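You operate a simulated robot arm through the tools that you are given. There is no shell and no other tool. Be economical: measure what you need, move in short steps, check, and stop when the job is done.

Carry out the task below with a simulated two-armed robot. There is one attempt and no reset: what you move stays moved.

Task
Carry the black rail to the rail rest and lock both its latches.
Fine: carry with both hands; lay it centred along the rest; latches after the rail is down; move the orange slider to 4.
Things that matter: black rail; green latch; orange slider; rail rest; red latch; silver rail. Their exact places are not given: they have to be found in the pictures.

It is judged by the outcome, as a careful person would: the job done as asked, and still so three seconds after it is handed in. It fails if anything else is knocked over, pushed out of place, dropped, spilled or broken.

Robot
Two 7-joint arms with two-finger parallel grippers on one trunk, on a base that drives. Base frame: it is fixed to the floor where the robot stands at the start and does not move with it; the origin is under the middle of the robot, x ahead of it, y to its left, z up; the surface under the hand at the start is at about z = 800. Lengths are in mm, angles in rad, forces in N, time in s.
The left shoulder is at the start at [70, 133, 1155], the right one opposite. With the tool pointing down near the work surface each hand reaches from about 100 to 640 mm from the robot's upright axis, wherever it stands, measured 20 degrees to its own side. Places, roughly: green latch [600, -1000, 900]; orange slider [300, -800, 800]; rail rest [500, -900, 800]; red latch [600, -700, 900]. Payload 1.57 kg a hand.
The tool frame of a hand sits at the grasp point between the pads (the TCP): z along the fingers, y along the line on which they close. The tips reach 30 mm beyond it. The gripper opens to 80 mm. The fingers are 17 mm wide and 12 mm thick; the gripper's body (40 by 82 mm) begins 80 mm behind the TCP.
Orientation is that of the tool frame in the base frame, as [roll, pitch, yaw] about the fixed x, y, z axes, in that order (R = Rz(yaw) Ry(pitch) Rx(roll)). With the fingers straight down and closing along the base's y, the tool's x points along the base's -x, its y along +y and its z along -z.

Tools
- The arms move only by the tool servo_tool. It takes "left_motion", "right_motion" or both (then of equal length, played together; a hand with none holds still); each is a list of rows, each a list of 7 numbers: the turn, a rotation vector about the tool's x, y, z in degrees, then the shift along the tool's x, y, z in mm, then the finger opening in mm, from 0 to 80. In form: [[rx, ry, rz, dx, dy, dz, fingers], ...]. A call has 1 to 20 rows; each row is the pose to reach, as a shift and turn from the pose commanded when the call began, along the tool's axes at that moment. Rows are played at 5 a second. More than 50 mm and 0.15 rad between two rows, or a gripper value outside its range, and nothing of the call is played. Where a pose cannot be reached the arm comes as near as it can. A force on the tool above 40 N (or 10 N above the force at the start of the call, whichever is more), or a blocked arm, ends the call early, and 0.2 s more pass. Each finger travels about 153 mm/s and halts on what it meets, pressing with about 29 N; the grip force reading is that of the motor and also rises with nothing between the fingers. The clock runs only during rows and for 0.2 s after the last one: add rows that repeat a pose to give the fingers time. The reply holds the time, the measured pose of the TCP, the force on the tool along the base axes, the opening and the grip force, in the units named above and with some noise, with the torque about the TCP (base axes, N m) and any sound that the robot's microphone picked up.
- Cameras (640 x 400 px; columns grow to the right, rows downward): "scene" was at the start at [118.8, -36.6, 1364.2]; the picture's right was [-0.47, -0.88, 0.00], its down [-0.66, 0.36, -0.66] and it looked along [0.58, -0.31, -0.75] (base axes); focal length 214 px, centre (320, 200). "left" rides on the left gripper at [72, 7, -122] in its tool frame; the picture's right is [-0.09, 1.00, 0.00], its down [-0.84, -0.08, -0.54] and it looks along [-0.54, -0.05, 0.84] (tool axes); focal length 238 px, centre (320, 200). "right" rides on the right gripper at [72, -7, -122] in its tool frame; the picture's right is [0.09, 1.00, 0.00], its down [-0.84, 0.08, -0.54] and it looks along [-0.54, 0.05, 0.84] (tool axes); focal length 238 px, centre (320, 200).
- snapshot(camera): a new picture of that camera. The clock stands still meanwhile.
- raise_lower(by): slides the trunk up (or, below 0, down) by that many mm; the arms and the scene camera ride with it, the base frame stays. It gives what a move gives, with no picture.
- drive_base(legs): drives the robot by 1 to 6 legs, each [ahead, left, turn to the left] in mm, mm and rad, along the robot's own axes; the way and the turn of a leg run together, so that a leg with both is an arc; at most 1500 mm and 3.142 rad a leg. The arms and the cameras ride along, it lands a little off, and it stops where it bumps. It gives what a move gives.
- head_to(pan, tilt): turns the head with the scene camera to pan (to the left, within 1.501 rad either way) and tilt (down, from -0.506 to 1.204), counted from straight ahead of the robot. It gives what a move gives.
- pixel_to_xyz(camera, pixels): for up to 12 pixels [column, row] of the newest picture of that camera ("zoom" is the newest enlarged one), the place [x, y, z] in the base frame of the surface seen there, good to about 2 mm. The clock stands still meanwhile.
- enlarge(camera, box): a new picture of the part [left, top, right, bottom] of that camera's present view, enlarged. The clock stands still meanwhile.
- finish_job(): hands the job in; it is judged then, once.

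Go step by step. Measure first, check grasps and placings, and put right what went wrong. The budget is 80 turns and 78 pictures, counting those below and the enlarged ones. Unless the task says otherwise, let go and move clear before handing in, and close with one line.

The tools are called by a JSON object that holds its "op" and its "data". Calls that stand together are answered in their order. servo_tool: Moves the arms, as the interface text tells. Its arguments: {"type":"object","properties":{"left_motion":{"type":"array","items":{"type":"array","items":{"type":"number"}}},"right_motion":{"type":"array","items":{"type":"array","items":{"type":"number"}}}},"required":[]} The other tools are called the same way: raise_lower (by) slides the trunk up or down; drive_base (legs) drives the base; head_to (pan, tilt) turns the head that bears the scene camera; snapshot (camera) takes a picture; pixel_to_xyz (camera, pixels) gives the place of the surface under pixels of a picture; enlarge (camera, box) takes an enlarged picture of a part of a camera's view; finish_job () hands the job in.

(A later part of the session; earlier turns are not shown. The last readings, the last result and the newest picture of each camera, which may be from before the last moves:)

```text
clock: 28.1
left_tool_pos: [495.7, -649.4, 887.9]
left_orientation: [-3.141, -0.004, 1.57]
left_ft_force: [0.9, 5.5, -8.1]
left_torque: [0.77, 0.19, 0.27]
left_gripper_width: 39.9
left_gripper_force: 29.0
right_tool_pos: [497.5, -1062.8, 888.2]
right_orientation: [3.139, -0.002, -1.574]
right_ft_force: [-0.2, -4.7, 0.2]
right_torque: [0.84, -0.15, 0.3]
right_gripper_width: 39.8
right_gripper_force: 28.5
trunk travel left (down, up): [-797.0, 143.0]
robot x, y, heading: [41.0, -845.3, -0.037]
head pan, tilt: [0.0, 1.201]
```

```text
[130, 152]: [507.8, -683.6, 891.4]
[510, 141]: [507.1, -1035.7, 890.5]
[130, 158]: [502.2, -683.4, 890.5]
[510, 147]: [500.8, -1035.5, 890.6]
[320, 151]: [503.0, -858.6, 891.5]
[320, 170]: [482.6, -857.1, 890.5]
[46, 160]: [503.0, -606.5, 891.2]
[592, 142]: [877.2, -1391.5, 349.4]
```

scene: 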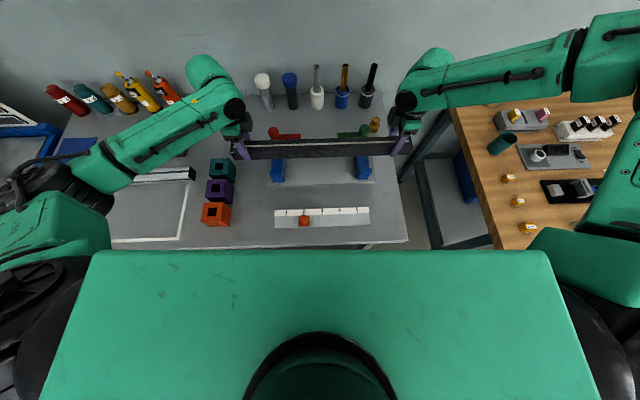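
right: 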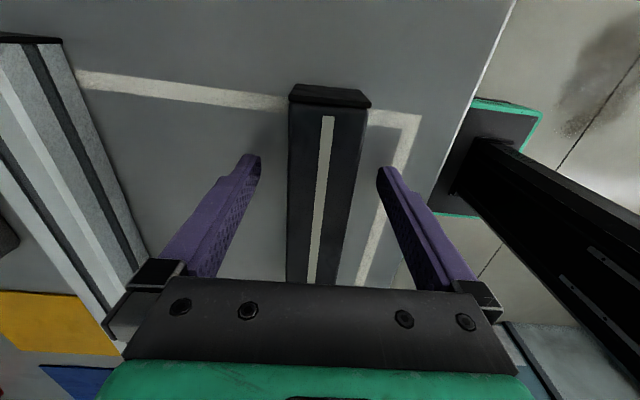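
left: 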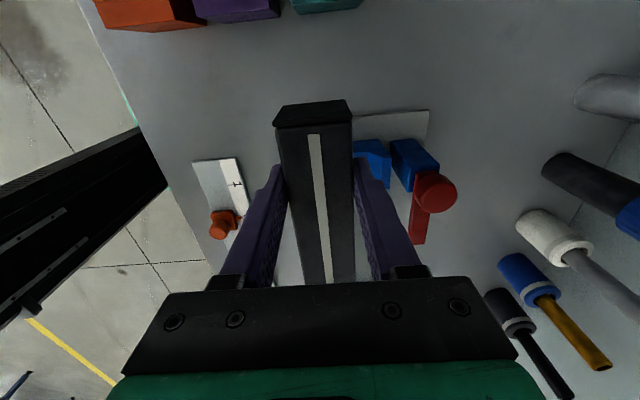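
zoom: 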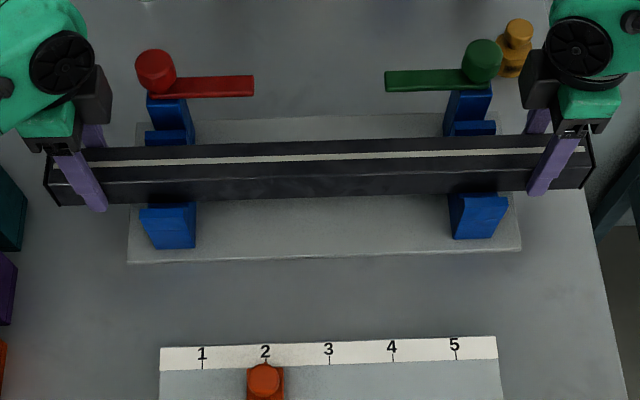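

The rail top is at z≈891, so it is resting on the cradle floors. I'll check its y centring at both ends before letting go.

{"op": "enlarge", "data": {"camera": "scene", "box": [226, 135, 266, 175]}}

{"op": "pixel_to_xyz", "data": {"camera": "zoom", "pixels": [[200, 190], [195, 205], [190, 215], [185, 210], [450, 190], [210, 205], [180, 200], [170, 200]]}}

{"op": "enlarge", "data": {"camera": "scene", "box": [380, 130, 420, 170]}}

{"op": "pixel_to_xyz", "data": {"camera": "zoom", "pixels": [[400, 205], [405, 215], [410, 220], [395, 215], [150, 190], [360, 190], [370, 180], [415, 220]]}}

```text
10.00 times, centred on (246, 155) of scene
```

zoom: 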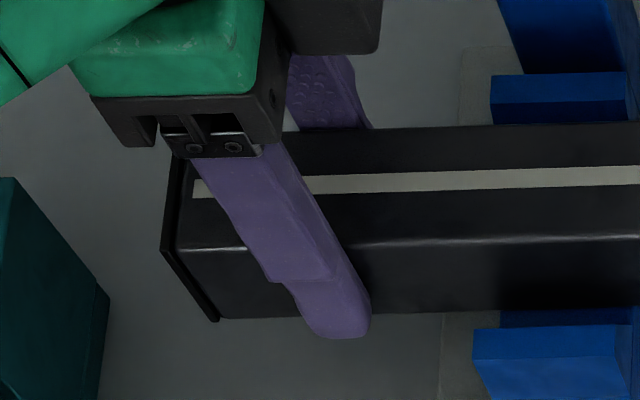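

```text
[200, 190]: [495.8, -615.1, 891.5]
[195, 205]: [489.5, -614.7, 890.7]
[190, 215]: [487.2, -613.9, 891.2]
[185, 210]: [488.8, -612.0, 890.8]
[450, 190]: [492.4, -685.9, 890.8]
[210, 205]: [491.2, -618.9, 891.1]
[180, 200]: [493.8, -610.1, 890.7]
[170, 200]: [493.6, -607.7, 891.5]
```

```text
10.00 times, centred on (400, 150) of scene
```

zoom: 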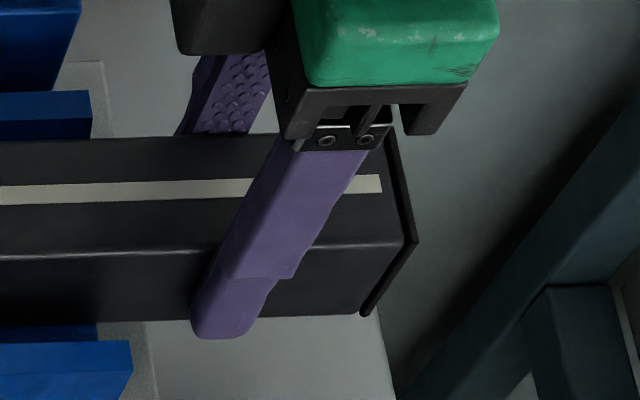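

```text
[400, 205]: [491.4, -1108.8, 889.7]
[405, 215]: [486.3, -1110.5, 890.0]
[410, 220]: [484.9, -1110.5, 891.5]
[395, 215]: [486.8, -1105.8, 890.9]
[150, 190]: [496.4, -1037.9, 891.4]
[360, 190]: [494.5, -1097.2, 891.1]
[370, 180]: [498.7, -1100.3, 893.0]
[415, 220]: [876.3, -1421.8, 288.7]
```

The ends are at y≈-608 and -1111, so the centre is ≈-859.5, well centred. Opening the grips and rising straight up.

{"op": "servo_tool", "data": {"left_motion": [[0, 0, 0, 0, 0, 0, 50], [0, 0, 0, 0, 0, 0, 60], [0, 0, 0, 0, 0, 0, 60], [0, 0, 0, 0, 0, -25, 60], [0, 0, 0, 0, 0, -60, 60], [0, 0, 0, 0, 0, -100, 60], [0, 0, 0, 0, 0, -100, 60]], "right_motion": [[0, 0, 0, 0, 0, 0, 50], [0, 0, 0, 0, 0, 0, 60], [0, 0, 0, 0, 0, 0, 60], [0, 0, 0, 0, 0, -25, 60], [0, 0, 0, 0, 0, -60, 60], [0, 0, 0, 0, 0, -100, 60], [0, 0, 0, 0, 0, -100, 60]]}}

{"op": "snapshot", "data": {"camera": "scene"}}

{"op": "snapshot", "data": {"camera": "left"}}

```text
clock: 29.7
left_tool_pos: [498.7, -654.3, 987.4]
left_orientation: [-3.141, -0.005, 1.569]
left_ft_force: [-0.4, -0.1, 0.2]
left_torque: [-0.02, 0.01, -0.02]
left_gripper_width: 59.8
left_gripper_force: 0.0
right_tool_pos: [494.2, -1062.7, 989.3]
right_orientation: [3.139, -0.001, -1.575]
right_ft_force: [-0.2, -0.7, 0.1]
right_torque: [-0.03, 0.02, 0.0]
right_gripper_width: 59.9
right_gripper_force: 0.0
trunk travel left (down, up): [-797.0, 143.0]
robot x, y, heading: [39.0, -841.0, -0.035]
head pan, tilt: [0.0, 1.201]
```

```text
46 pictures are left
```

scene: 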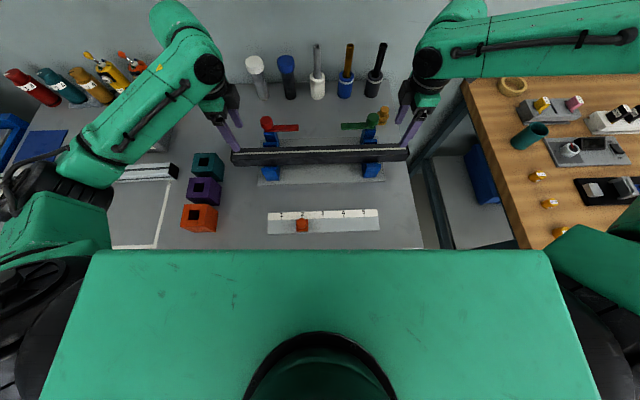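

```text
45 pictures are left
```

left: 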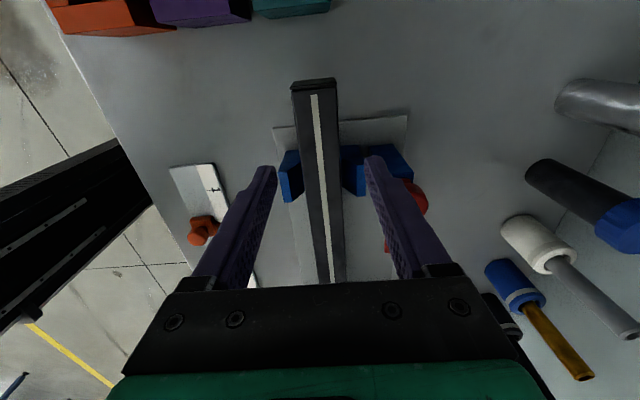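

The rail sits in the cradles, released. Now I'll look at the latches and the tool handles behind them before planning the push.

{"op": "enlarge", "data": {"camera": "scene", "box": [235, 35, 405, 185]}}

{"op": "pixel_to_xyz", "data": {"camera": "zoom", "pixels": [[75, 90], [195, 85], [308, 35], [435, 40], [575, 30], [440, 120], [120, 315], [230, 345], [395, 345], [490, 305], [230, 339], [230, 352]]}}

```text
2.67 times, centred on (320, 110) of scene
```

zoom: 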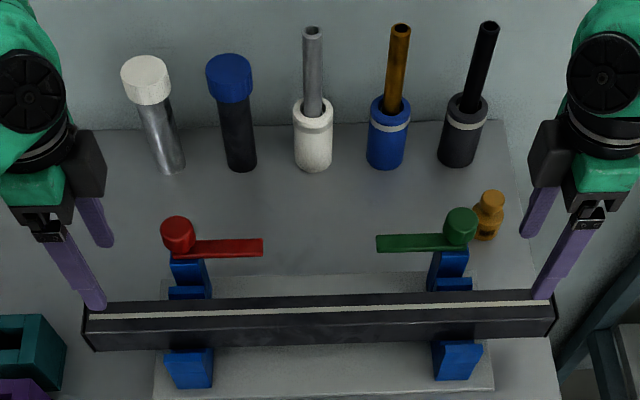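

```text
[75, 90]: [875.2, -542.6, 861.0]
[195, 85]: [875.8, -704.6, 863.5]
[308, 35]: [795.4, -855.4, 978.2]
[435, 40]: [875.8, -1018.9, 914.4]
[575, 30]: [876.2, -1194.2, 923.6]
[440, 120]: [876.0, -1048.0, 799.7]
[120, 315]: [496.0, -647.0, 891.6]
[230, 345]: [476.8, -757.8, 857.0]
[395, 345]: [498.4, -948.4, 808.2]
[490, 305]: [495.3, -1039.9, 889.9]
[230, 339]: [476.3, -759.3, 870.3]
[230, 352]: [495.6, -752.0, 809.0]
```

The tools behind stand at x≈790, well clear. I'll rotate the left hand to the normal yaw and move it behind the red bar, above (600,-780), with fingers closed; the right hand rotates too, near (560,-1000).

{"op": "servo_tool", "data": {"left_motion": [[0, 0, -8.2, -11, 9, 0, 0], [0, 0, -16.4, -23, 18, 0, 0], [0, 0, -24.5, -34, 27, 0, 0], [0, 0, -32.7, -46, 37, 0, 0], [0, 0, -40.9, -57, 46, 0, 0], [0, 0, -49.1, -69, 55, 0, 0], [0, 0, -57.3, -80, 64, 0, 0], [0, 0, -65.5, -92, 74, 0, 0], [0, 0, -73.6, -103, 83, 0, 0], [0, 0, -81.8, -115, 92, 0, 0], [0, 0, -90, -126, 101, 0, 0], [0, 0, -90, -126, 101, 0, 0]], "right_motion": [[0, 0, 8.2, 2, 2, 0, 0], [0, 0, 16.4, 4, 5, 0, 0], [0, 0, 24.5, 6, 7, 0, 0], [0, 0, 32.7, 8, 10, 0, 0], [0, 0, 40.9, 10, 13, 0, 0], [0, 0, 49.1, 12, 15, 0, 0], [0, 0, 57.3, 14, 18, 0, 0], [0, 0, 65.5, 16, 21, 0, 0], [0, 0, 73.6, 18, 24, 0, 0], [0, 0, 81.8, 20, 27, 0, 0], [0, 0, 90, 20, 30, 0, 0], [0, 0, 90, 20, 30, 0, 0]]}}

{"op": "snapshot", "data": {"camera": "left"}}

```text
clock: 32.3
left_tool_pos: [596.0, -777.1, 987.9]
left_orientation: [3.137, 0.001, 3.139]
left_ft_force: [0.3, 0.5, -0.4]
left_torque: [-0.03, 0.0, 0.03]
left_gripper_width: 0.0
left_gripper_force: 21.1
right_tool_pos: [467.3, -1082.9, 990.3]
right_orientation: [-3.141, -0.003, 3.139]
right_ft_force: [-0.4, 0.3, 0.0]
right_torque: [-0.03, -0.01, -0.02]
right_gripper_width: 0.3
right_gripper_force: 21.1
trunk travel left (down, up): [-797.0, 143.0]
robot x, y, heading: [43.5, -841.2, -0.033]
head pan, tilt: [0.0, 1.201]
```

```text
43 pictures are left
```

left: 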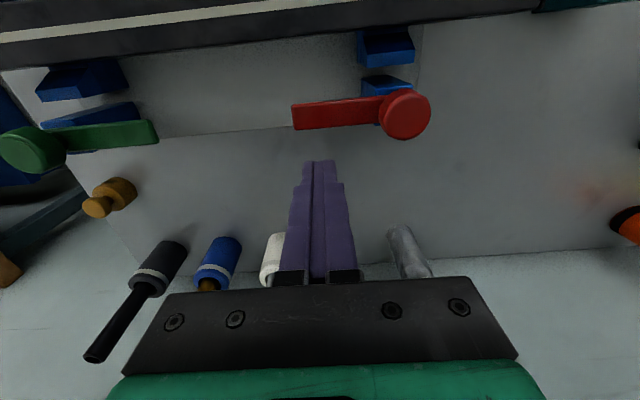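

The left hand is behind the red bar. I'll measure the bar in this left picture: end (295,118), knob (405,115), bar back edge (330,128).

{"op": "pixel_to_xyz", "data": {"camera": "left", "pixels": [[298, 108], [298, 122], [330, 112], [330, 120], [365, 105], [365, 118], [405, 108], [385, 115], [330, 126], [150, 128], [150, 138], [30, 150]]}}

{"op": "enlarge", "data": {"camera": "left", "box": [270, 60, 470, 190]}}

```text
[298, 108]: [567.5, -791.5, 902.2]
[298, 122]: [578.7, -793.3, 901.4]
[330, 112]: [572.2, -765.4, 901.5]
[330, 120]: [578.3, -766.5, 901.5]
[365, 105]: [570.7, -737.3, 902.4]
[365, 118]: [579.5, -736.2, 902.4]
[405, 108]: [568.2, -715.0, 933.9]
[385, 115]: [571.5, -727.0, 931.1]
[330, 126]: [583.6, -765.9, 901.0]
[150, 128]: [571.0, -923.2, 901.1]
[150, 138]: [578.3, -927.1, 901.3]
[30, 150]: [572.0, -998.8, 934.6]
```

```text
3.08 times, centred on (370, 125) of left
```

zoom: 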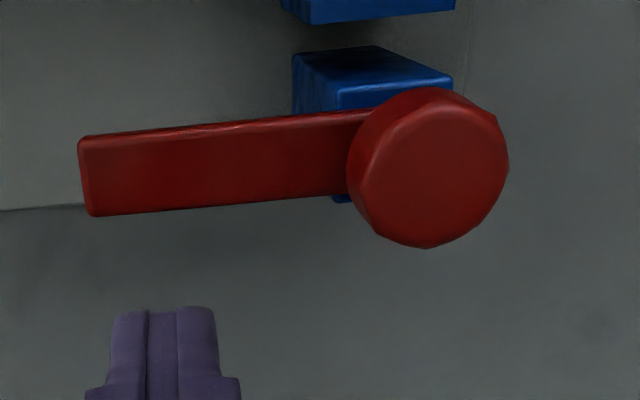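

The bar spans x≈564–584 with its top at z≈902, pivoting near (571,-711). I'll go down behind it with the closed fingertips at z≈895, above the rail top of 891, and push its end round toward the rail to about 45°.

{"op": "servo_tool", "data": {"left_motion": [[0, 0, 0, -12, 2, 0, 0], [0, 0, 0, -12, 2, 30, 0], [0, 0, 0, -12, 2, 55, 0], [0, 0, 0, -12, 2, 63, 0], [0, 0, 0, -12, 2, 63, 0], [0, 0, 0, -3, 2.5, 63, 0], [0, 0, 0, 5.5, 3, 63, 0], [0, 0, 0, 13, 1, 63, 0], [0, 0, 0, 20, -0.4, 63, 0], [0, 0, 0, 27, -0.5, 63, 0], [0, 0, 0, 35, -0.3, 63, 0], [0, 0, 0, 43, 1.5, 63, 0], [0, 0, 0, 51, 4.2, 63, 0], [0, 0, 0, 51, 4.2, 63, 0]]}}

{"op": "snapshot", "data": {"camera": "left"}}

{"op": "enlarge", "data": {"camera": "scene", "box": [235, 75, 405, 185]}}

```text
clock: 35.3
left_tool_pos: [545.7, -772.8, 924.6]
left_orientation: [3.136, -0.001, 3.14]
left_ft_force: [0.1, 0.9, -0.1]
left_torque: [0.0, 0.0, -0.01]
left_gripper_width: 0.0
left_gripper_force: 21.5
right_tool_pos: [467.2, -1082.1, 989.0]
right_orientation: [-3.14, -0.002, 3.139]
right_ft_force: [0.1, 0.8, -0.1]
right_torque: [0.03, 0.0, 0.02]
right_gripper_width: 0.0
right_gripper_force: 21.8
trunk travel left (down, up): [-797.0, 143.0]
robot x, y, heading: [41.1, -841.0, -0.037]
head pan, tilt: [0.0, 1.201]
```

```text
41 pictures are left
```

left: 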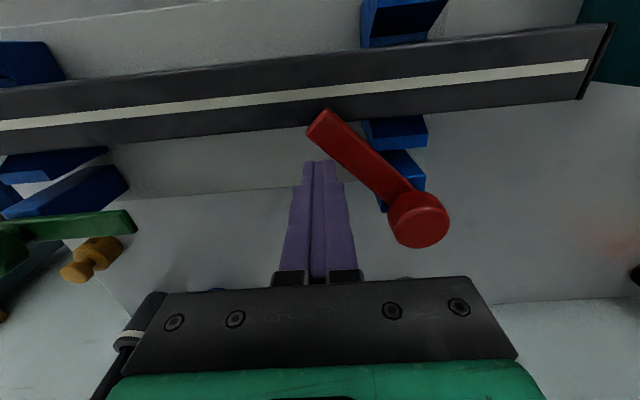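

```text
3.64 times, centred on (320, 130) of scene
```

zoom: 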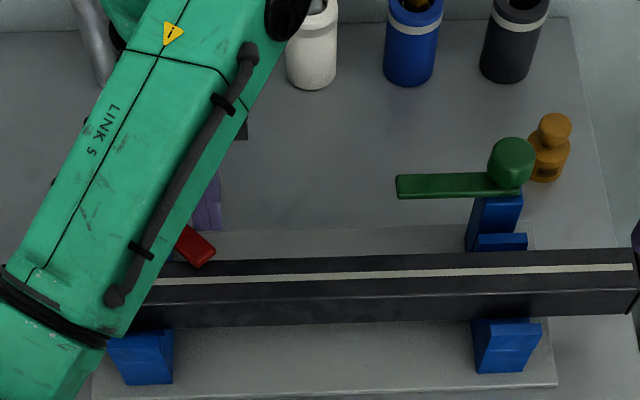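

The red bar has swung about 45° freely. Continuing the arc to 90°.

{"op": "servo_tool", "data": {"left_motion": [[0, 0, 0, 8, 4, 0, 0], [0, 0, 0, 16, 9, 0, 0], [0, 0, 0, 22.5, 15.5, 0, 0], [0, 0, 0, 28.4, 22.5, 0, 0], [0, 0, 0, 33, 31, 0, 0], [0, 0, 0, 36.7, 39.8, 0, 0], [0, 0, 0, 36.7, 39.8, 0, 0]]}}

{"op": "enlarge", "data": {"camera": "left", "box": [240, 80, 480, 280]}}

```text
clock: 36.9
left_tool_pos: [507.9, -732.0, 923.7]
left_orientation: [3.138, 0.0, 3.141]
left_ft_force: [0.2, -1.8, -0.8]
left_torque: [-0.09, -0.02, 0.02]
left_gripper_width: 0.0
left_gripper_force: 21.1
right_tool_pos: [467.3, -1083.0, 988.6]
right_orientation: [-3.141, -0.002, 3.139]
right_ft_force: [1.4, 0.2, 0.2]
right_torque: [0.01, -0.03, -0.02]
right_gripper_width: 0.2
right_gripper_force: 21.5
trunk travel left (down, up): [-797.0, 143.0]
robot x, y, heading: [40.0, -840.9, -0.037]
head pan, tilt: [0.0, 1.201]
```

```text
2.00 times, centred on (360, 180) of left
```

zoom: 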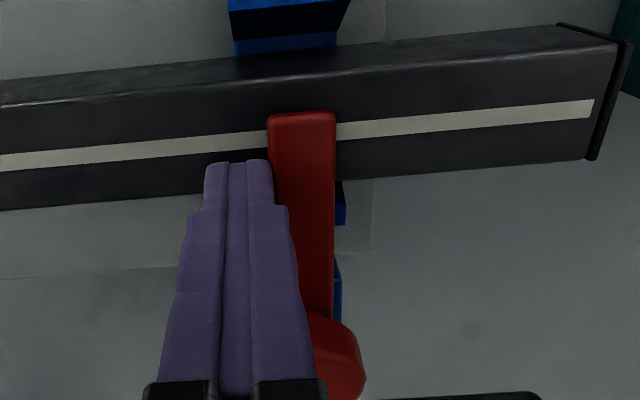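

The red bar now lies across the rail. I'll measure its angle, end (300,125) against near the knob (318,290).

{"op": "pixel_to_xyz", "data": {"camera": "zoom", "pixels": [[272, 130], [333, 130], [331, 280], [300, 200], [333, 200], [345, 350]]}}

```text
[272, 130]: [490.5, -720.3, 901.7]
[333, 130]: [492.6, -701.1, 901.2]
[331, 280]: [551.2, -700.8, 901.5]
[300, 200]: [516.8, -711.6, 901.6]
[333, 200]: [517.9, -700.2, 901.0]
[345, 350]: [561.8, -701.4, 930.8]
```

The bar's edge runs at y≈-701 along its whole length, so it is at 90°. I'll nudge 2.5 mm more to feel for the stop.

{"op": "servo_tool", "data": {"left_motion": [[0, 0, 0, 0, 1.2, 0, 0], [0, 0, 0, 0, 2.5, 0, 0], [0, 0, 0, 0, 2.5, 0, 0]]}}

{"op": "enlarge", "data": {"camera": "left", "box": [240, 80, 480, 280]}}

{"op": "pixel_to_xyz", "data": {"camera": "zoom", "pixels": [[274, 130], [333, 130], [331, 280], [333, 200]]}}

```text
clock: 37.7
left_tool_pos: [509.8, -732.4, 924.9]
left_orientation: [3.138, 0.0, 3.137]
left_ft_force: [-4.1, -9.2, -8.2]
left_torque: [-0.37, 0.15, 0.02]
left_gripper_width: 0.0
left_gripper_force: 21.4
right_tool_pos: [467.3, -1083.8, 989.4]
right_orientation: [3.141, -0.004, 3.133]
right_ft_force: [-0.1, -0.4, 1.0]
right_torque: [0.01, 0.02, -0.04]
right_gripper_width: 0.0
right_gripper_force: 21.3
trunk travel left (down, up): [-797.0, 143.0]
robot x, y, heading: [40.5, -845.2, -0.041]
head pan, tilt: [0.0, 1.201]
```

```text
2.00 times, centred on (360, 180) of left
```

zoom: 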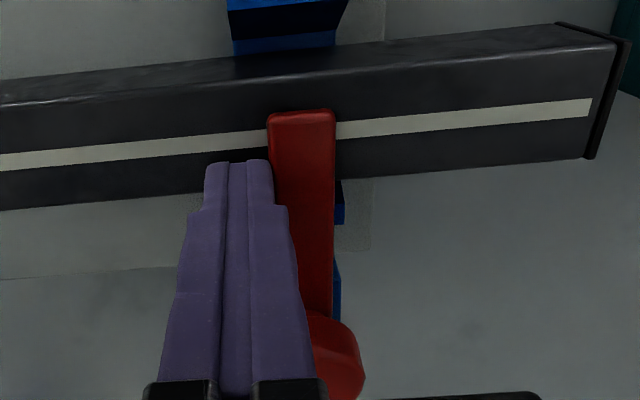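

```text
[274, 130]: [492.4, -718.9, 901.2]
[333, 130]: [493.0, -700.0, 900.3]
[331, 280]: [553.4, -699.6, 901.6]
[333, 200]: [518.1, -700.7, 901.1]
```

The force rose to 9 N with no movement, so the red latch is at its stop. I'll back the left hand off, up and out to the left, then bring the right hand behind the green bar.

{"op": "servo_tool", "data": {"left_motion": [[0, 0, 0, 0, -12, 0, 0], [0, 0, 0, 0, -14, -30, 0], [0, 0, 0, 0, -14, -70, 0], [0, 0, 0, 20, 10, -85, 0], [0, 0, 0, 40, 45, -85, 0], [0, 0, 0, 60, 80, -85, 0], [0, 0, 0, 70, 110, -85, 0], [0, 0, 0, 70, 110, -85, 0], [0, 0, 0, 70, 110, -85, 0], [0, 0, 0, 70, 110, -85, 0]], "right_motion": [[0, 0, 0, 0, 0, 0, 0], [0, 0, 0, 0, 0, 0, 0], [0, 0, 0, -25, 20, 0, 0], [0, 0, 0, -50, 45, 0, 0], [0, 0, 0, -75, 70, 0, 0], [0, 0, 0, -100, 95, 0, 0], [0, 0, 0, -120, 120, 0, 0], [0, 0, 0, -139, 138, 0, 0], [0, 0, 0, -139, 138, 0, 0], [0, 0, 0, -139, 138, 0, 0]]}}

{"op": "snapshot", "data": {"camera": "right"}}

```text
clock: 39.9
left_tool_pos: [437.2, -617.7, 1011.5]
left_orientation: [3.138, 0.002, 3.141]
left_ft_force: [-0.7, -0.3, 0.3]
left_torque: [0.01, 0.01, 0.01]
left_gripper_width: 0.0
left_gripper_force: 21.5
right_tool_pos: [539.3, -998.9, 1010.6]
right_orientation: [-3.139, 0.001, 3.139]
right_ft_force: [-0.1, 0.8, 0.2]
right_torque: [0.0, 0.0, 0.0]
right_gripper_width: 0.1
right_gripper_force: 21.3
right hand out of reach, approached as far as the arm can: row 6, 7, 8, 9, 10
trunk travel left (down, up): [-797.0, 143.0]
robot x, y, heading: [42.9, -839.7, -0.037]
head pan, tilt: [0.0, 1.201]
```

```text
37 pictures are left
```

right: 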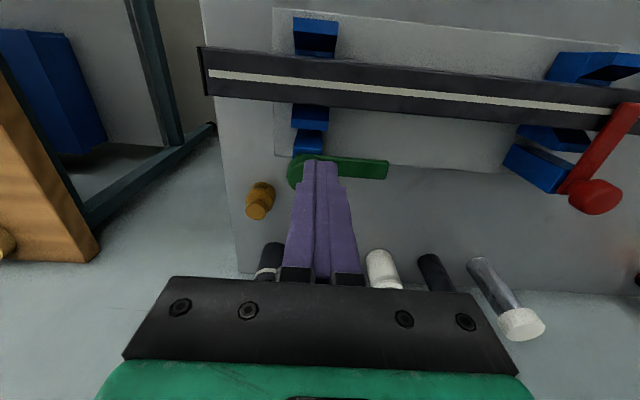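

The right hand can't reach behind the green bar from here. I'll use the left hand instead after shifting the base about 150 mm right, but first I'll check what's at floor level there.

{"op": "servo_tool", "data": {"right_motion": [[0, 0, 0, 40, -25, 0, 0], [0, 0, 0, 80, -50, 0, 0], [0, 0, 0, 120, -70, 0, 0], [0, 0, 0, 140, -80, 0, 0], [0, 0, 0, 140, -80, 0, 0]]}}

{"op": "head_to", "data": {"pan": -0.6, "tilt": 0.9}}

{"op": "snapshot", "data": {"camera": "scene"}}

```text
clock: 41.1
left_tool_pos: [437.7, -617.6, 1010.9]
left_orientation: [3.14, 0.0, 3.14]
left_ft_force: [0.7, -0.5, -0.2]
left_torque: [0.0, 0.03, 0.02]
left_gripper_width: 0.0
left_gripper_force: 21.9
right_tool_pos: [395.4, -1080.6, 1018.0]
right_orientation: [-3.139, -0.003, 3.139]
right_ft_force: [-0.4, 0.5, -1.0]
right_torque: [0.02, 0.03, -0.01]
right_gripper_width: 0.1
right_gripper_force: 21.3
trunk travel left (down, up): [-797.0, 143.0]
robot x, y, heading: [37.0, -842.7, -0.036]
head pan, tilt: [0.0, 1.201]
```

```text
clock: 42.1
left_tool_pos: [439.1, -618.5, 1010.5]
left_orientation: [3.137, 0.002, 3.14]
left_ft_force: [-0.4, -0.7, 0.4]
left_torque: [0.01, 0.02, -0.03]
left_gripper_width: 0.1
left_gripper_force: 21.2
right_tool_pos: [395.2, -1081.8, 1017.8]
right_orientation: [-3.14, -0.005, 3.137]
right_ft_force: [-0.8, -0.1, -1.0]
right_torque: [0.0, 0.0, 0.05]
right_gripper_width: 0.0
right_gripper_force: 21.4
trunk travel left (down, up): [-797.0, 143.0]
robot x, y, heading: [41.9, -840.9, -0.033]
head pan, tilt: [-0.6, 0.901]
```

```text
36 pictures are left
```

scene: 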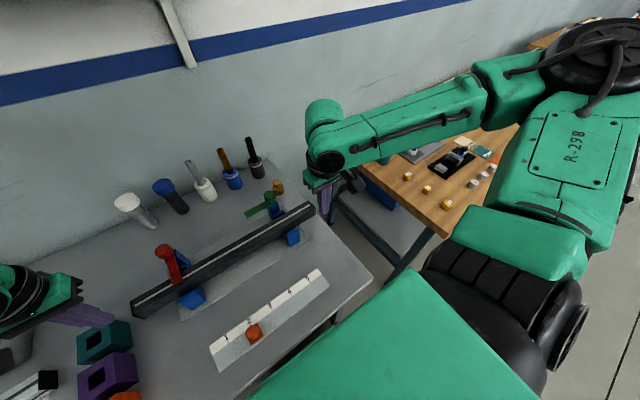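

The table's right leg is near y≈-1070, so driving right could bump it. Instead I'll try reaching across with the left hand, staying above the knobs, toward (606,-945).

{"op": "servo_tool", "data": {"left_motion": [[0, 0, 0, -17, -33, 0, 0], [0, 0, 0, -33, -65, 0, 0], [0, 0, 0, -50, -98, 0, 0], [0, 0, 0, -67, -131, 0, 0], [0, 0, 0, -84, -164, 4, 0], [0, 0, 0, -100, -196, 8, 0], [0, 0, 0, -117, -229, 12, 0], [0, 0, 0, -134, -262, 16, 0], [0, 0, 0, -150, -294, 20, 0], [0, 0, 0, -167, -327, 20, 0], [0, 0, 0, -167, -327, 20, 0]]}}

{"op": "snapshot", "data": {"camera": "left"}}

```text
clock: 44.5
left_tool_pos: [590.2, -921.1, 988.4]
left_orientation: [3.141, 0.001, 3.141]
left_ft_force: [0.1, 0.4, -0.4]
left_torque: [-0.05, -0.01, -0.01]
left_gripper_width: 0.0
left_gripper_force: 21.2
left hand out of reach, approached as far as the arm can: row 10, 11
right_tool_pos: [396.6, -1080.5, 1018.1]
right_orientation: [-3.138, -0.004, 3.137]
right_ft_force: [-0.3, 0.9, 0.0]
right_torque: [0.02, 0.01, 0.0]
right_gripper_width: 0.0
right_gripper_force: 21.5
trunk travel left (down, up): [-797.0, 143.0]
robot x, y, heading: [39.1, -840.8, -0.037]
head pan, tilt: [-0.6, 0.901]
```

```text
35 pictures are left
```

left: 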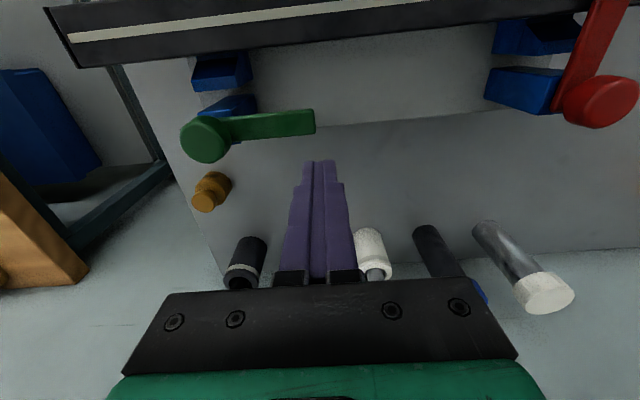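

The left hand got to (590,-921), just short. I'll tilt the fingers about 8° forward and 8° right to gain the last 20 mm, staying at height.

{"op": "servo_tool", "data": {"left_motion": [[3, -3, 0, 0, 0, 0, 0], [6, -6, 0, -4, -4, 0, 0], [9, -9, 0, -8, -8, 0, 0], [9, -9, 0, -12, -13, 0, 0], [9, -9, 0, -12, -13, 0, 0]]}}

```text
clock: 45.7
left_tool_pos: [604.0, -934.1, 988.8]
left_orientation: [-2.986, 0.159, -3.131]
left_ft_force: [0.5, 0.0, 0.2]
left_torque: [-0.02, -0.02, -0.02]
left_gripper_width: 0.0
left_gripper_force: 21.3
right_tool_pos: [395.4, -1080.8, 1018.6]
right_orientation: [-3.139, -0.003, 3.138]
right_ft_force: [-0.1, -0.9, 0.9]
right_torque: [-0.01, -0.01, -0.01]
right_gripper_width: 0.2
right_gripper_force: 21.3
trunk travel left (down, up): [-797.0, 143.0]
robot x, y, heading: [39.1, -844.1, -0.04]
head pan, tilt: [-0.6, 0.901]
```

The left hand is in place behind the green bar, tilted. I'll move the right hand further right for clearance, then descend and push the green bar round to about 45°.

{"op": "servo_tool", "data": {"left_motion": [[0, 0, 0, 4, 4, 25, 0], [0, 0, 0, 8.5, 8, 52, 0], [0, 0, 0, 9.8, 9.5, 60.5, 0], [0, 0, 0, 9.8, 9.5, 60.5, 0], [0, 0, 0, 19, 7, 59.4, 0], [0, 0, 0, 27.6, 4.7, 58.4, 0], [0, 0, 0, 35, 6.2, 57, 0], [0, 0, 0, 42.4, 7.6, 55.5, 0], [0, 0, 0, 50.4, 7.2, 54.3, 0], [0, 0, 0, 58.4, 6.8, 53.1, 0], [0, 0, 0, 66.6, 4.2, 52.1, 0], [0, 0, 0, 74.8, 1.6, 51.2, 0], [0, 0, 0, 74.8, 1.6, 51.2, 0]], "right_motion": [[0, 0, 0, 0, -20, 0, 0], [0, 0, 0, 0, -40, 0, 0], [0, 0, 0, 0, -60, 0, 0], [0, 0, 0, 0, -80, 0, 0], [0, 0, 0, 0, -100, 0, 0], [0, 0, 0, 0, -100, 0, 0], [0, 0, 0, 0, -100, 0, 0], [0, 0, 0, 0, -100, 0, 0], [0, 0, 0, 0, -100, 0, 0], [0, 0, 0, 0, -100, 0, 0], [0, 0, 0, 0, -100, 0, 0], [0, 0, 0, 0, -100, 0, 0], [0, 0, 0, 0, -100, 0, 0]]}}

{"op": "snapshot", "data": {"camera": "left"}}

```text
clock: 48.5
left_tool_pos: [537.0, -941.7, 927.8]
left_orientation: [-2.988, 0.156, -3.13]
left_ft_force: [0.0, 0.5, -0.3]
left_torque: [0.01, 0.02, -0.01]
left_gripper_width: 0.0
left_gripper_force: 21.3
right_tool_pos: [397.6, -1180.2, 1014.4]
right_orientation: [-3.139, -0.004, 3.139]
right_ft_force: [0.2, -0.4, -0.9]
right_torque: [0.03, -0.01, -0.02]
right_gripper_width: 0.0
right_gripper_force: 21.5
trunk travel left (down, up): [-797.0, 143.0]
robot x, y, heading: [40.1, -838.9, -0.036]
head pan, tilt: [-0.6, 0.901]
```

```text
34 pictures are left
```

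left: 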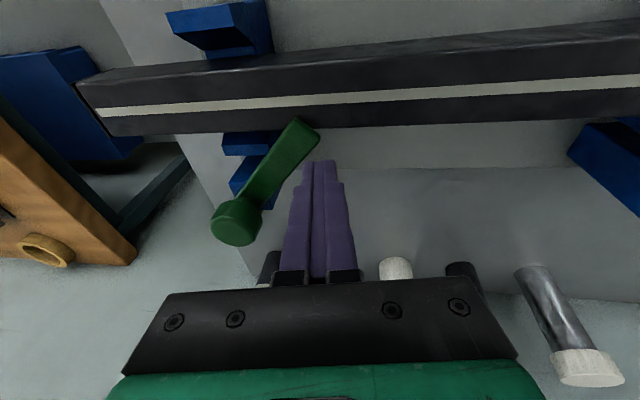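

The green bar is at about 45°. Continuing to 90°.

{"op": "servo_tool", "data": {"left_motion": [[0, 0, 0, 8, -4.5, -0.6, 0], [0, 0, 0, 15.3, -10, -0.9, 0], [0, 0, 0, 22, -17, -0.9, 0], [0, 0, 0, 27.9, -24.3, -0.7, 0], [0, 0, 0, 32.5, -33, -0.1, 0], [0, 0, 0, 36.2, -42.4, 0.8, 0], [0, 0, 0, 36.2, -42.4, 0.8, 0]]}}

{"op": "enlarge", "data": {"camera": "left", "box": [200, 60, 440, 280]}}

```text
clock: 50.3
left_tool_pos: [535.1, -928.1, 912.1]
left_orientation: [-3.078, 0.193, -3.072]
left_ft_force: [0.6, 0.2, 0.3]
left_torque: [0.01, -0.02, -0.04]
left_gripper_width: 0.0
left_gripper_force: 21.9
right_tool_pos: [395.1, -1181.8, 1014.4]
right_orientation: [-3.138, -0.004, 3.138]
right_ft_force: [0.1, 0.7, -0.5]
right_torque: [0.03, 0.01, 0.01]
right_gripper_width: 0.2
right_gripper_force: 21.2
trunk travel left (down, up): [-797.0, 143.0]
robot x, y, heading: [38.3, -842.8, -0.033]
head pan, tilt: [-0.6, 0.901]
stopped in row 7 (left hand): the arm was blocked; the commanded pose is now the measured one
```

```text
1.82 times, centred on (320, 170) of left
```

zoom: 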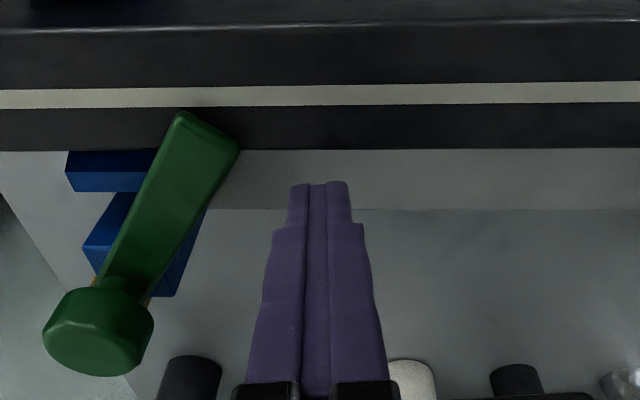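

The left arm was blocked and stopped at (535,-928,912); nothing is touching the tool (force ≈0), and the green bar is at about 60°. I'll look at the whole scene to see what blocked it.

{"op": "head_to", "data": {"pan": 0, "tilt": 0.95}}

{"op": "snapshot", "data": {"camera": "scene"}}

```text
clock: 51.3
left_tool_pos: [533.9, -927.1, 911.8]
left_orientation: [-3.077, 0.192, -3.069]
left_ft_force: [-1.0, 0.1, -0.9]
left_torque: [0.04, 0.05, 0.01]
left_gripper_width: 0.0
left_gripper_force: 21.8
right_tool_pos: [396.0, -1180.7, 1015.2]
right_orientation: [-3.141, -0.004, 3.138]
right_ft_force: [-0.1, -0.4, -0.2]
right_torque: [-0.03, 0.03, 0.02]
right_gripper_width: 0.2
right_gripper_force: 20.8
trunk travel left (down, up): [-797.0, 143.0]
robot x, y, heading: [40.8, -843.4, -0.038]
head pan, tilt: [0.0, 0.949]
```

```text
32 pictures are left
```

scene: 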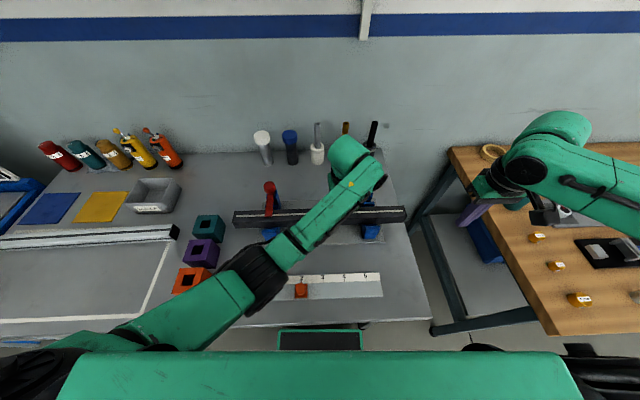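

{"op": "pixel_to_xyz", "data": {"camera": "scene", "pixels": [[260, 275], [215, 300], [320, 220], [150, 330], [355, 180], [320, 340], [280, 340], [360, 340], [270, 300], [235, 315], [320, 332], [193, 290]]}}

{"op": "enlarge", "data": {"camera": "scene", "box": [170, 120, 430, 350]}}

```text
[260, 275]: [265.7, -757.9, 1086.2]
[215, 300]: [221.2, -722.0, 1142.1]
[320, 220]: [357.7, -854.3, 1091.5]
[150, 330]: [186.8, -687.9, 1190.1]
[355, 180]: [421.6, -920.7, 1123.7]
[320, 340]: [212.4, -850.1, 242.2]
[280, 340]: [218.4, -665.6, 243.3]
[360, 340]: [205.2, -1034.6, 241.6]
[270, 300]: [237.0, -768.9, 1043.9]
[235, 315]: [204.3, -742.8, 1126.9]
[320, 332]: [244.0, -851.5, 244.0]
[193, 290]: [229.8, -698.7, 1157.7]
```

```text
1.74 times, centred on (300, 235) of scene
```

zoom: 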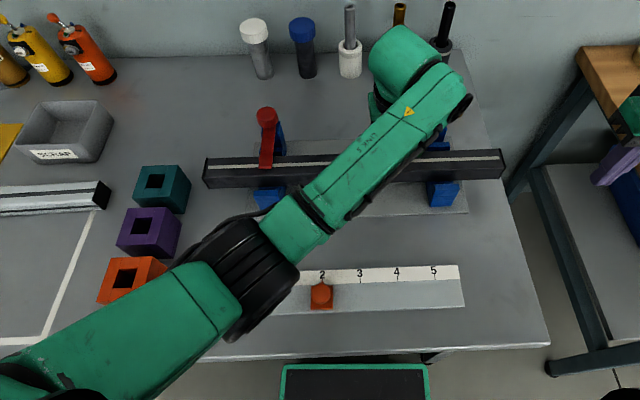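

The base front is at x≈245 and its right side at y≈-1035; the left arm is folded hard against the chest. I'll lift the left hand clear, then check the bench foot before re-positioning the base further right.

{"op": "servo_tool", "data": {"left_motion": [[0, 0, 0, 0, 0, -20, 0], [0, 0, 0, 0, 5, -45, 0], [0, 0, 0, 0, 15, -75, 0], [-2, 4, 0, 0, 40, -100, 0], [-4, 8, 0, 15, 70, -100, 0], [-4, 11, 0, 30, 100, -100, 0], [-4, 11, 0, 30, 100, -100, 0]]}}

{"op": "pixel_to_xyz", "data": {"camera": "scene", "pixels": [[440, 330], [432, 325], [490, 322], [365, 325], [552, 330], [470, 340], [420, 320]]}}

{"op": "snapshot", "data": {"camera": "scene"}}

```text
clock: 53.1
left_tool_pos: [540.2, -779.7, 927.7]
left_orientation: [3.043, 0.041, -3.006]
left_ft_force: [1.0, 0.4, -0.5]
left_torque: [0.03, 0.02, -0.01]
left_gripper_width: 0.1
left_gripper_force: 21.2
left hand out of reach, approached as far as the arm can: row 4, 5, 6, 7
right_tool_pos: [395.0, -1181.4, 1015.4]
right_orientation: [-3.14, -0.003, 3.138]
right_ft_force: [0.1, 0.0, 0.5]
right_torque: [-0.02, 0.0, -0.02]
right_gripper_width: 0.0
right_gripper_force: 21.5
trunk travel left (down, up): [-797.0, 143.0]
robot x, y, heading: [37.6, -844.1, -0.04]
head pan, tilt: [0.0, 0.949]
stopped in row 7 (left hand): the arm was blocked; the commanded pose is now the measured one
```

```text
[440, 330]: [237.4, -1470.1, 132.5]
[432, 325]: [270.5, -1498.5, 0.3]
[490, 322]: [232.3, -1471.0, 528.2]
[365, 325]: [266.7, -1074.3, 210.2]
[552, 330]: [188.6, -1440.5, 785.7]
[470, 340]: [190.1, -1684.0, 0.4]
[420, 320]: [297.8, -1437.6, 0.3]
```

```text
30 pictures are left
```

scene: 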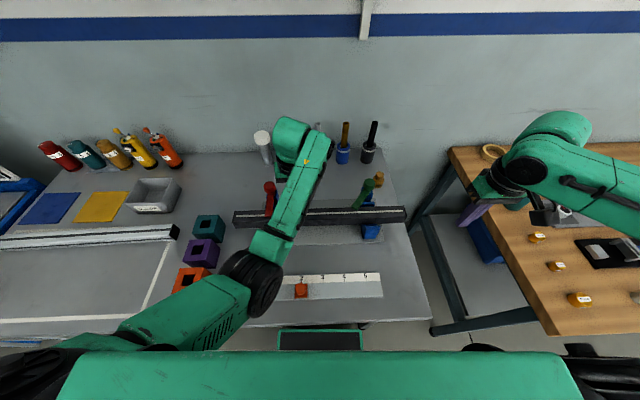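

The left hand is at (540,-780,928), clear of both latches, but its arm is folded at its limit and didn't rise. I'll lift with the trunk by 90 mm, which raises both hands, then look.

{"op": "raise_lower", "data": {"by": 90}}

{"op": "snapshot", "data": {"camera": "left"}}

```text
clock: 54.4
left_tool_pos: [540.3, -777.9, 1016.7]
left_orientation: [3.041, 0.038, -3.006]
left_ft_force: [0.2, 0.6, 0.1]
left_torque: [0.0, -0.01, 0.02]
left_gripper_width: 0.0
left_gripper_force: 21.1
right_tool_pos: [396.1, -1180.1, 1104.0]
right_orientation: [-3.14, -0.005, 3.137]
right_ft_force: [0.5, 0.1, 0.4]
right_torque: [0.01, 0.04, 0.0]
right_gripper_width: 0.0
right_gripper_force: 20.7
trunk travel left (down, up): [-887.0, 53.0]
robot x, y, heading: [40.4, -841.2, -0.036]
head pan, tilt: [0.0, 0.949]
```

```text
29 pictures are left
```

left: 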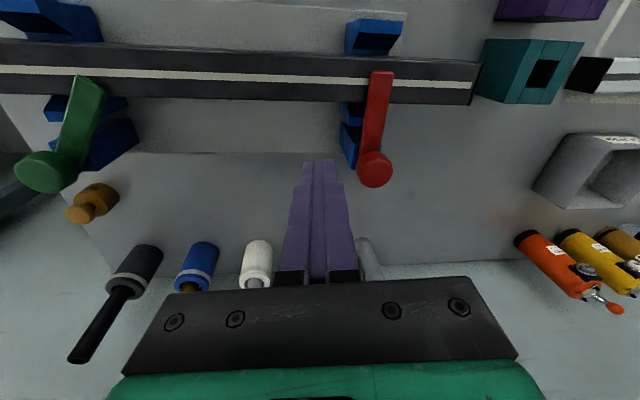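

Red is still across the rail and green is at about 65–70°. I'll back the base 40 mm so it is clear of the table front, then drive 155 mm right so the left hand can finish without crossing over.

{"op": "drive_base", "data": {"legs": [[-40, 0, 0], [0, -155, 0.036]]}}

```text
clock: 56.3
left_tool_pos: [492.6, -919.7, 1016.6]
left_orientation: [3.043, 0.037, -2.975]
left_ft_force: [-0.3, -0.5, -0.2]
left_torque: [-0.05, -0.01, -0.03]
left_gripper_width: 0.1
left_gripper_force: 21.2
right_tool_pos: [360.0, -1326.8, 1106.6]
right_orientation: [-3.138, -0.004, -3.116]
right_ft_force: [-1.0, -0.3, -0.2]
right_torque: [-0.01, 0.05, 0.0]
right_gripper_width: 0.0
right_gripper_force: 21.2
trunk travel left (down, up): [-887.0, 53.0]
robot x, y, heading: [-2.2, -1000.6, -0.005]
head pan, tilt: [0.0, 0.949]
```

Robot now at (-2,-1001). I'll straighten the left hand and move it above the space beside the green bar, near (540,-950).

{"op": "servo_tool", "data": {"left_motion": [[2, 0.7, 3.2, -14, -12, -1, 0], [4, 1.4, 6.4, -28, -25, -2, 0], [5.6, 2.1, 9.5, -41, -37, -2, 0], [5.6, 2.1, 9.5, -41, -37, -2, 0]]}}

{"op": "snapshot", "data": {"camera": "left"}}

```text
clock: 57.3
left_tool_pos: [538.7, -952.4, 1017.4]
left_orientation: [3.137, -0.006, -3.139]
left_ft_force: [-0.1, 0.9, 0.3]
left_torque: [-0.01, -0.03, 0.03]
left_gripper_width: 0.1
left_gripper_force: 21.2
right_tool_pos: [361.6, -1330.3, 1104.4]
right_orientation: [-3.14, -0.002, -3.115]
right_ft_force: [0.4, 0.8, -0.5]
right_torque: [0.01, -0.01, -0.01]
right_gripper_width: 0.1
right_gripper_force: 21.3
trunk travel left (down, up): [-887.0, 53.0]
robot x, y, heading: [-0.7, -998.2, -0.008]
head pan, tilt: [0.0, 0.949]
```

```text
28 pictures are left
```

left: 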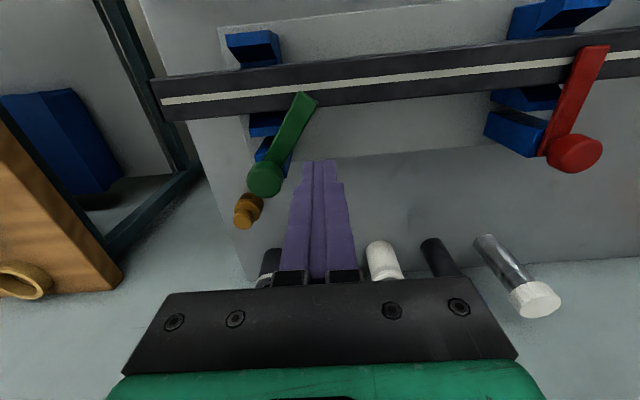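

{"op": "pixel_to_xyz", "data": {"camera": "left", "pixels": [[306, 97], [316, 103], [295, 97], [300, 130], [290, 150], [265, 175], [280, 145]]}}

```text
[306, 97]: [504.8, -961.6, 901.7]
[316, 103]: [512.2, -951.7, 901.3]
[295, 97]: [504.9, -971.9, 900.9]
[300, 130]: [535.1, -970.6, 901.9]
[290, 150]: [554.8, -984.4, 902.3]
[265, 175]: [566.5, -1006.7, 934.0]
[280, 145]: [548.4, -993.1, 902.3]
```

The green bar is at about 54° (end at (508,-961)). I'll descend beside it and push it the rest of the way to 90°, ending with a small extra nudge at the stop.

{"op": "servo_tool", "data": {"left_motion": [[0, 0, 0, -6, 14, 20, 0], [0, 0, 0, -6, 14, 55, 0], [0, 0, 0, -6, 14, 84, 0], [0, 0, 0, -6, 14, 92, 0], [0, 0, 0, -6, 14, 92, 0], [0, 0, 0, -2, 7, 92, 0], [0, 0, 0, 2.4, 1, 92, 0], [0, 0, 0, 8.1, -3.3, 92, 0], [0, 0, 0, 14.2, -9, 92, 0], [0, 0, 0, 20.4, -16.6, 92, 0], [0, 0, 0, 24.9, -24.2, 92, 0], [0, 0, 0, 28.7, -30, 92, 0], [0, 0, 0, 28.7, -33.6, 92, 0], [0, 0, 0, 28.7, -36, 92, 0], [0, 0, 0, 28.7, -36, 92, 0]]}}

{"op": "enlarge", "data": {"camera": "left", "box": [180, 60, 420, 280]}}

```text
clock: 60.7
left_tool_pos: [525.6, -949.3, 925.1]
left_orientation: [3.09, 0.013, -3.092]
left_ft_force: [0.2, -0.3, 1.1]
left_torque: [0.01, 0.03, 0.01]
left_gripper_width: 0.1
left_gripper_force: 21.6
right_tool_pos: [361.8, -1329.7, 1105.6]
right_orientation: [-3.14, -0.002, -3.115]
right_ft_force: [0.6, -0.3, 0.0]
right_torque: [0.0, -0.02, 0.0]
right_gripper_width: 0.0
right_gripper_force: 21.5
trunk travel left (down, up): [-887.0, 53.0]
robot x, y, heading: [-2.2, -1001.8, -0.006]
head pan, tilt: [0.0, 0.949]
stopped in row 15 (left hand): the arm was blocked; the commanded pose is now the measured one
```

```text
1.82 times, centred on (300, 170) of left
```

zoom: 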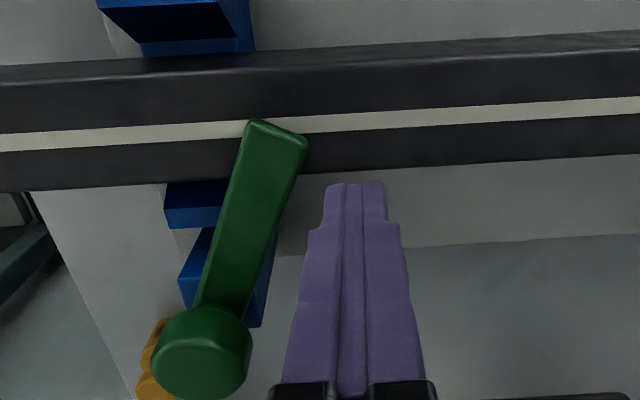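

Blocked again with bar at about 70° and no tool force; the left arm seems to need the hand further out on its own side. I'll lift with the trunk, move the hand left, and then shift the base another 120 mm right.

{"op": "raise_lower", "data": {"by": 50}}

{"op": "servo_tool", "data": {"left_motion": [[0, 0, 0, 0, 25, 0, 0], [0, 0, 0, 0, 50, -8, 0], [0, 0, 0, 0, 80, -15, 0], [0, 0, 0, 0, 110, -20, 0], [0, 0, 0, 0, 110, -20, 0]]}}

{"op": "drive_base", "data": {"legs": [[0, -120, 0]]}}

{"op": "snapshot", "data": {"camera": "scene"}}

```text
clock: 61.6
left_tool_pos: [523.3, -949.2, 974.6]
left_orientation: [3.088, 0.009, -3.094]
left_ft_force: [-0.5, 0.6, 1.2]
left_torque: [-0.02, 0.0, -0.01]
left_gripper_width: 0.0
left_gripper_force: 22.1
right_tool_pos: [361.9, -1328.7, 1154.9]
right_orientation: [-3.14, -0.003, -3.115]
right_ft_force: [-0.2, -0.3, -0.1]
right_torque: [0.01, 0.01, -0.06]
right_gripper_width: 0.0
right_gripper_force: 21.1
trunk travel left (down, up): [-937.0, 3.0]
robot x, y, heading: [-4.7, -1003.3, -0.01]
head pan, tilt: [0.0, 0.949]
```

```text
clock: 62.8
left_tool_pos: [516.5, -844.7, 1002.0]
left_orientation: [3.095, 0.007, -3.097]
left_ft_force: [0.3, 0.3, 0.2]
left_torque: [0.03, 0.01, -0.03]
left_gripper_width: 0.0
left_gripper_force: 20.8
right_tool_pos: [361.3, -1331.0, 1155.1]
right_orientation: [-3.141, -0.005, -3.115]
right_ft_force: [0.0, -0.6, 0.8]
right_torque: [0.0, 0.01, -0.01]
right_gripper_width: 0.0
right_gripper_force: 21.1
trunk travel left (down, up): [-937.0, 3.0]
robot x, y, heading: [-6.0, -1001.6, -0.01]
head pan, tilt: [0.0, 0.949]
```

```text
clock: 64.0
left_tool_pos: [516.7, -960.8, 1002.3]
left_orientation: [3.098, 0.006, -3.1]
left_ft_force: [-0.5, 0.1, 0.2]
left_torque: [-0.02, 0.01, -0.01]
left_gripper_width: 0.1
left_gripper_force: 21.3
right_tool_pos: [360.4, -1446.0, 1156.3]
right_orientation: [-3.136, -0.004, -3.117]
right_ft_force: [-0.7, 0.8, 1.2]
right_torque: [-0.04, 0.01, 0.01]
right_gripper_width: 0.0
right_gripper_force: 21.2
trunk travel left (down, up): [-937.0, 3.0]
robot x, y, heading: [-4.7, -1123.6, -0.007]
head pan, tilt: [0.0, 0.949]
```

```text
26 pictures are left
```

scene: 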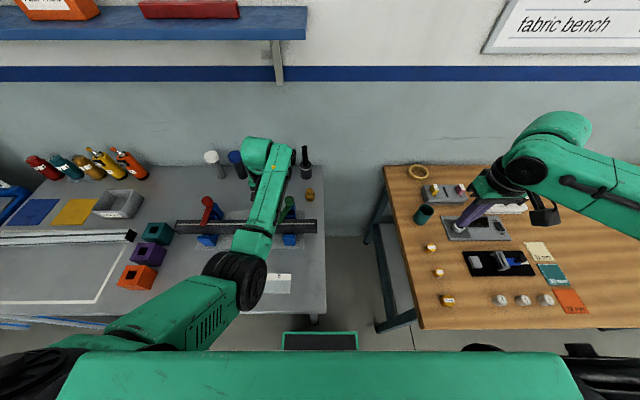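

The hand is now well out on its own side. I'll straighten it and descend beside the green bar at (535,-935).

{"op": "servo_tool", "data": {"left_motion": [[1.2, 0, 1.2, -10, 12, 0, 0], [2.5, 0, 2.4, -19, 23, 0, 0], [2.5, 0, 2.4, -19, 22, 35, 0], [2.5, 0, 2.4, -19, 22, 65, 0], [2.5, 0, 2.4, -19, 22, 77, 0], [2.5, 0, 2.4, -19, 22, 77, 0]]}}

{"op": "snapshot", "data": {"camera": "left"}}

```text
clock: 65.5
left_tool_pos: [533.8, -938.4, 926.3]
left_orientation: [3.137, 0.007, 3.141]
left_ft_force: [-0.5, -0.5, -0.8]
left_torque: [0.02, 0.05, -0.03]
left_gripper_width: 0.0
left_gripper_force: 21.7
right_tool_pos: [359.2, -1449.9, 1154.9]
right_orientation: [-3.14, -0.006, -3.118]
right_ft_force: [-0.2, 0.1, 0.2]
right_torque: [-0.02, -0.01, 0.02]
right_gripper_width: 0.0
right_gripper_force: 21.7
trunk travel left (down, up): [-937.0, 3.0]
robot x, y, heading: [-6.2, -1120.3, -0.007]
head pan, tilt: [0.0, 0.949]
```

```text
25 pictures are left
```

left: 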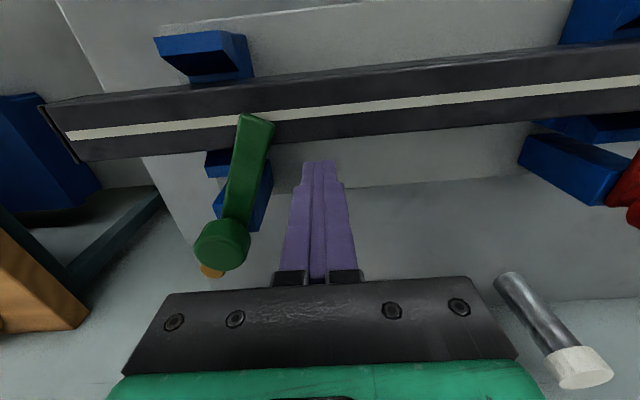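

Not blocked this time; the hand is beside the bar. Pushing the rest of the way to 90° plus a small nudge.

{"op": "servo_tool", "data": {"left_motion": [[0, 0, 0, 7, -9, 0, 0], [0, 0, 0, 13.8, -17, 0, 0], [0, 0, 0, 15, -24, 0, 0], [0, 0, 0, 16, -30.6, 0, 0], [0, 0, 0, 20, -38, 0, 0], [0, 0, 0, 23.8, -44, 0, 0], [0, 0, 0, 23.8, -47.6, 0, 0], [0, 0, 0, 23.8, -50, 0, 0], [0, 0, 0, 23.8, -50, 0, 0]]}}

{"op": "enlarge", "data": {"camera": "left", "box": [180, 60, 420, 280]}}

{"op": "pixel_to_xyz", "data": {"camera": "zoom", "pixels": [[240, 160], [300, 160], [250, 240], [270, 200]]}}

```text
clock: 67.5
left_tool_pos: [510.4, -989.3, 926.0]
left_orientation: [3.138, 0.006, -3.141]
left_ft_force: [0.4, -0.3, 0.8]
left_torque: [0.03, -0.03, 0.0]
left_gripper_width: 0.0
left_gripper_force: 21.1
right_tool_pos: [359.2, -1449.0, 1155.8]
right_orientation: [-3.139, -0.002, -3.116]
right_ft_force: [0.7, -0.3, 0.3]
right_torque: [0.0, -0.04, -0.02]
right_gripper_width: 0.2
right_gripper_force: 21.6
trunk travel left (down, up): [-937.0, 3.0]
robot x, y, heading: [-6.6, -1121.6, -0.007]
head pan, tilt: [0.0, 0.949]
```

```text
1.82 times, centred on (300, 170) of left
```

zoom: 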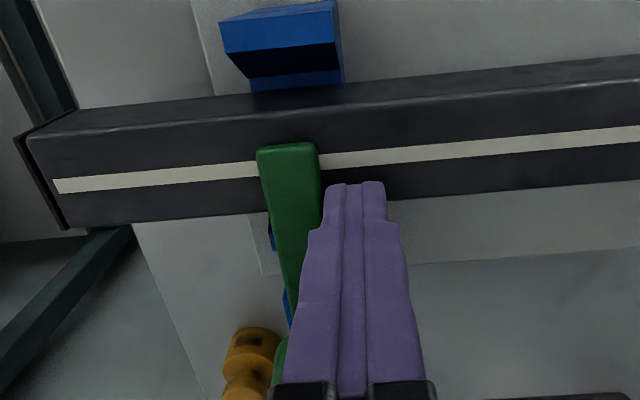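

```text
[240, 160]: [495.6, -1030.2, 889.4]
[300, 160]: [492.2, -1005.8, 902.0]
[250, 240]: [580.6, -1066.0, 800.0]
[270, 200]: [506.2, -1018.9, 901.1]
```

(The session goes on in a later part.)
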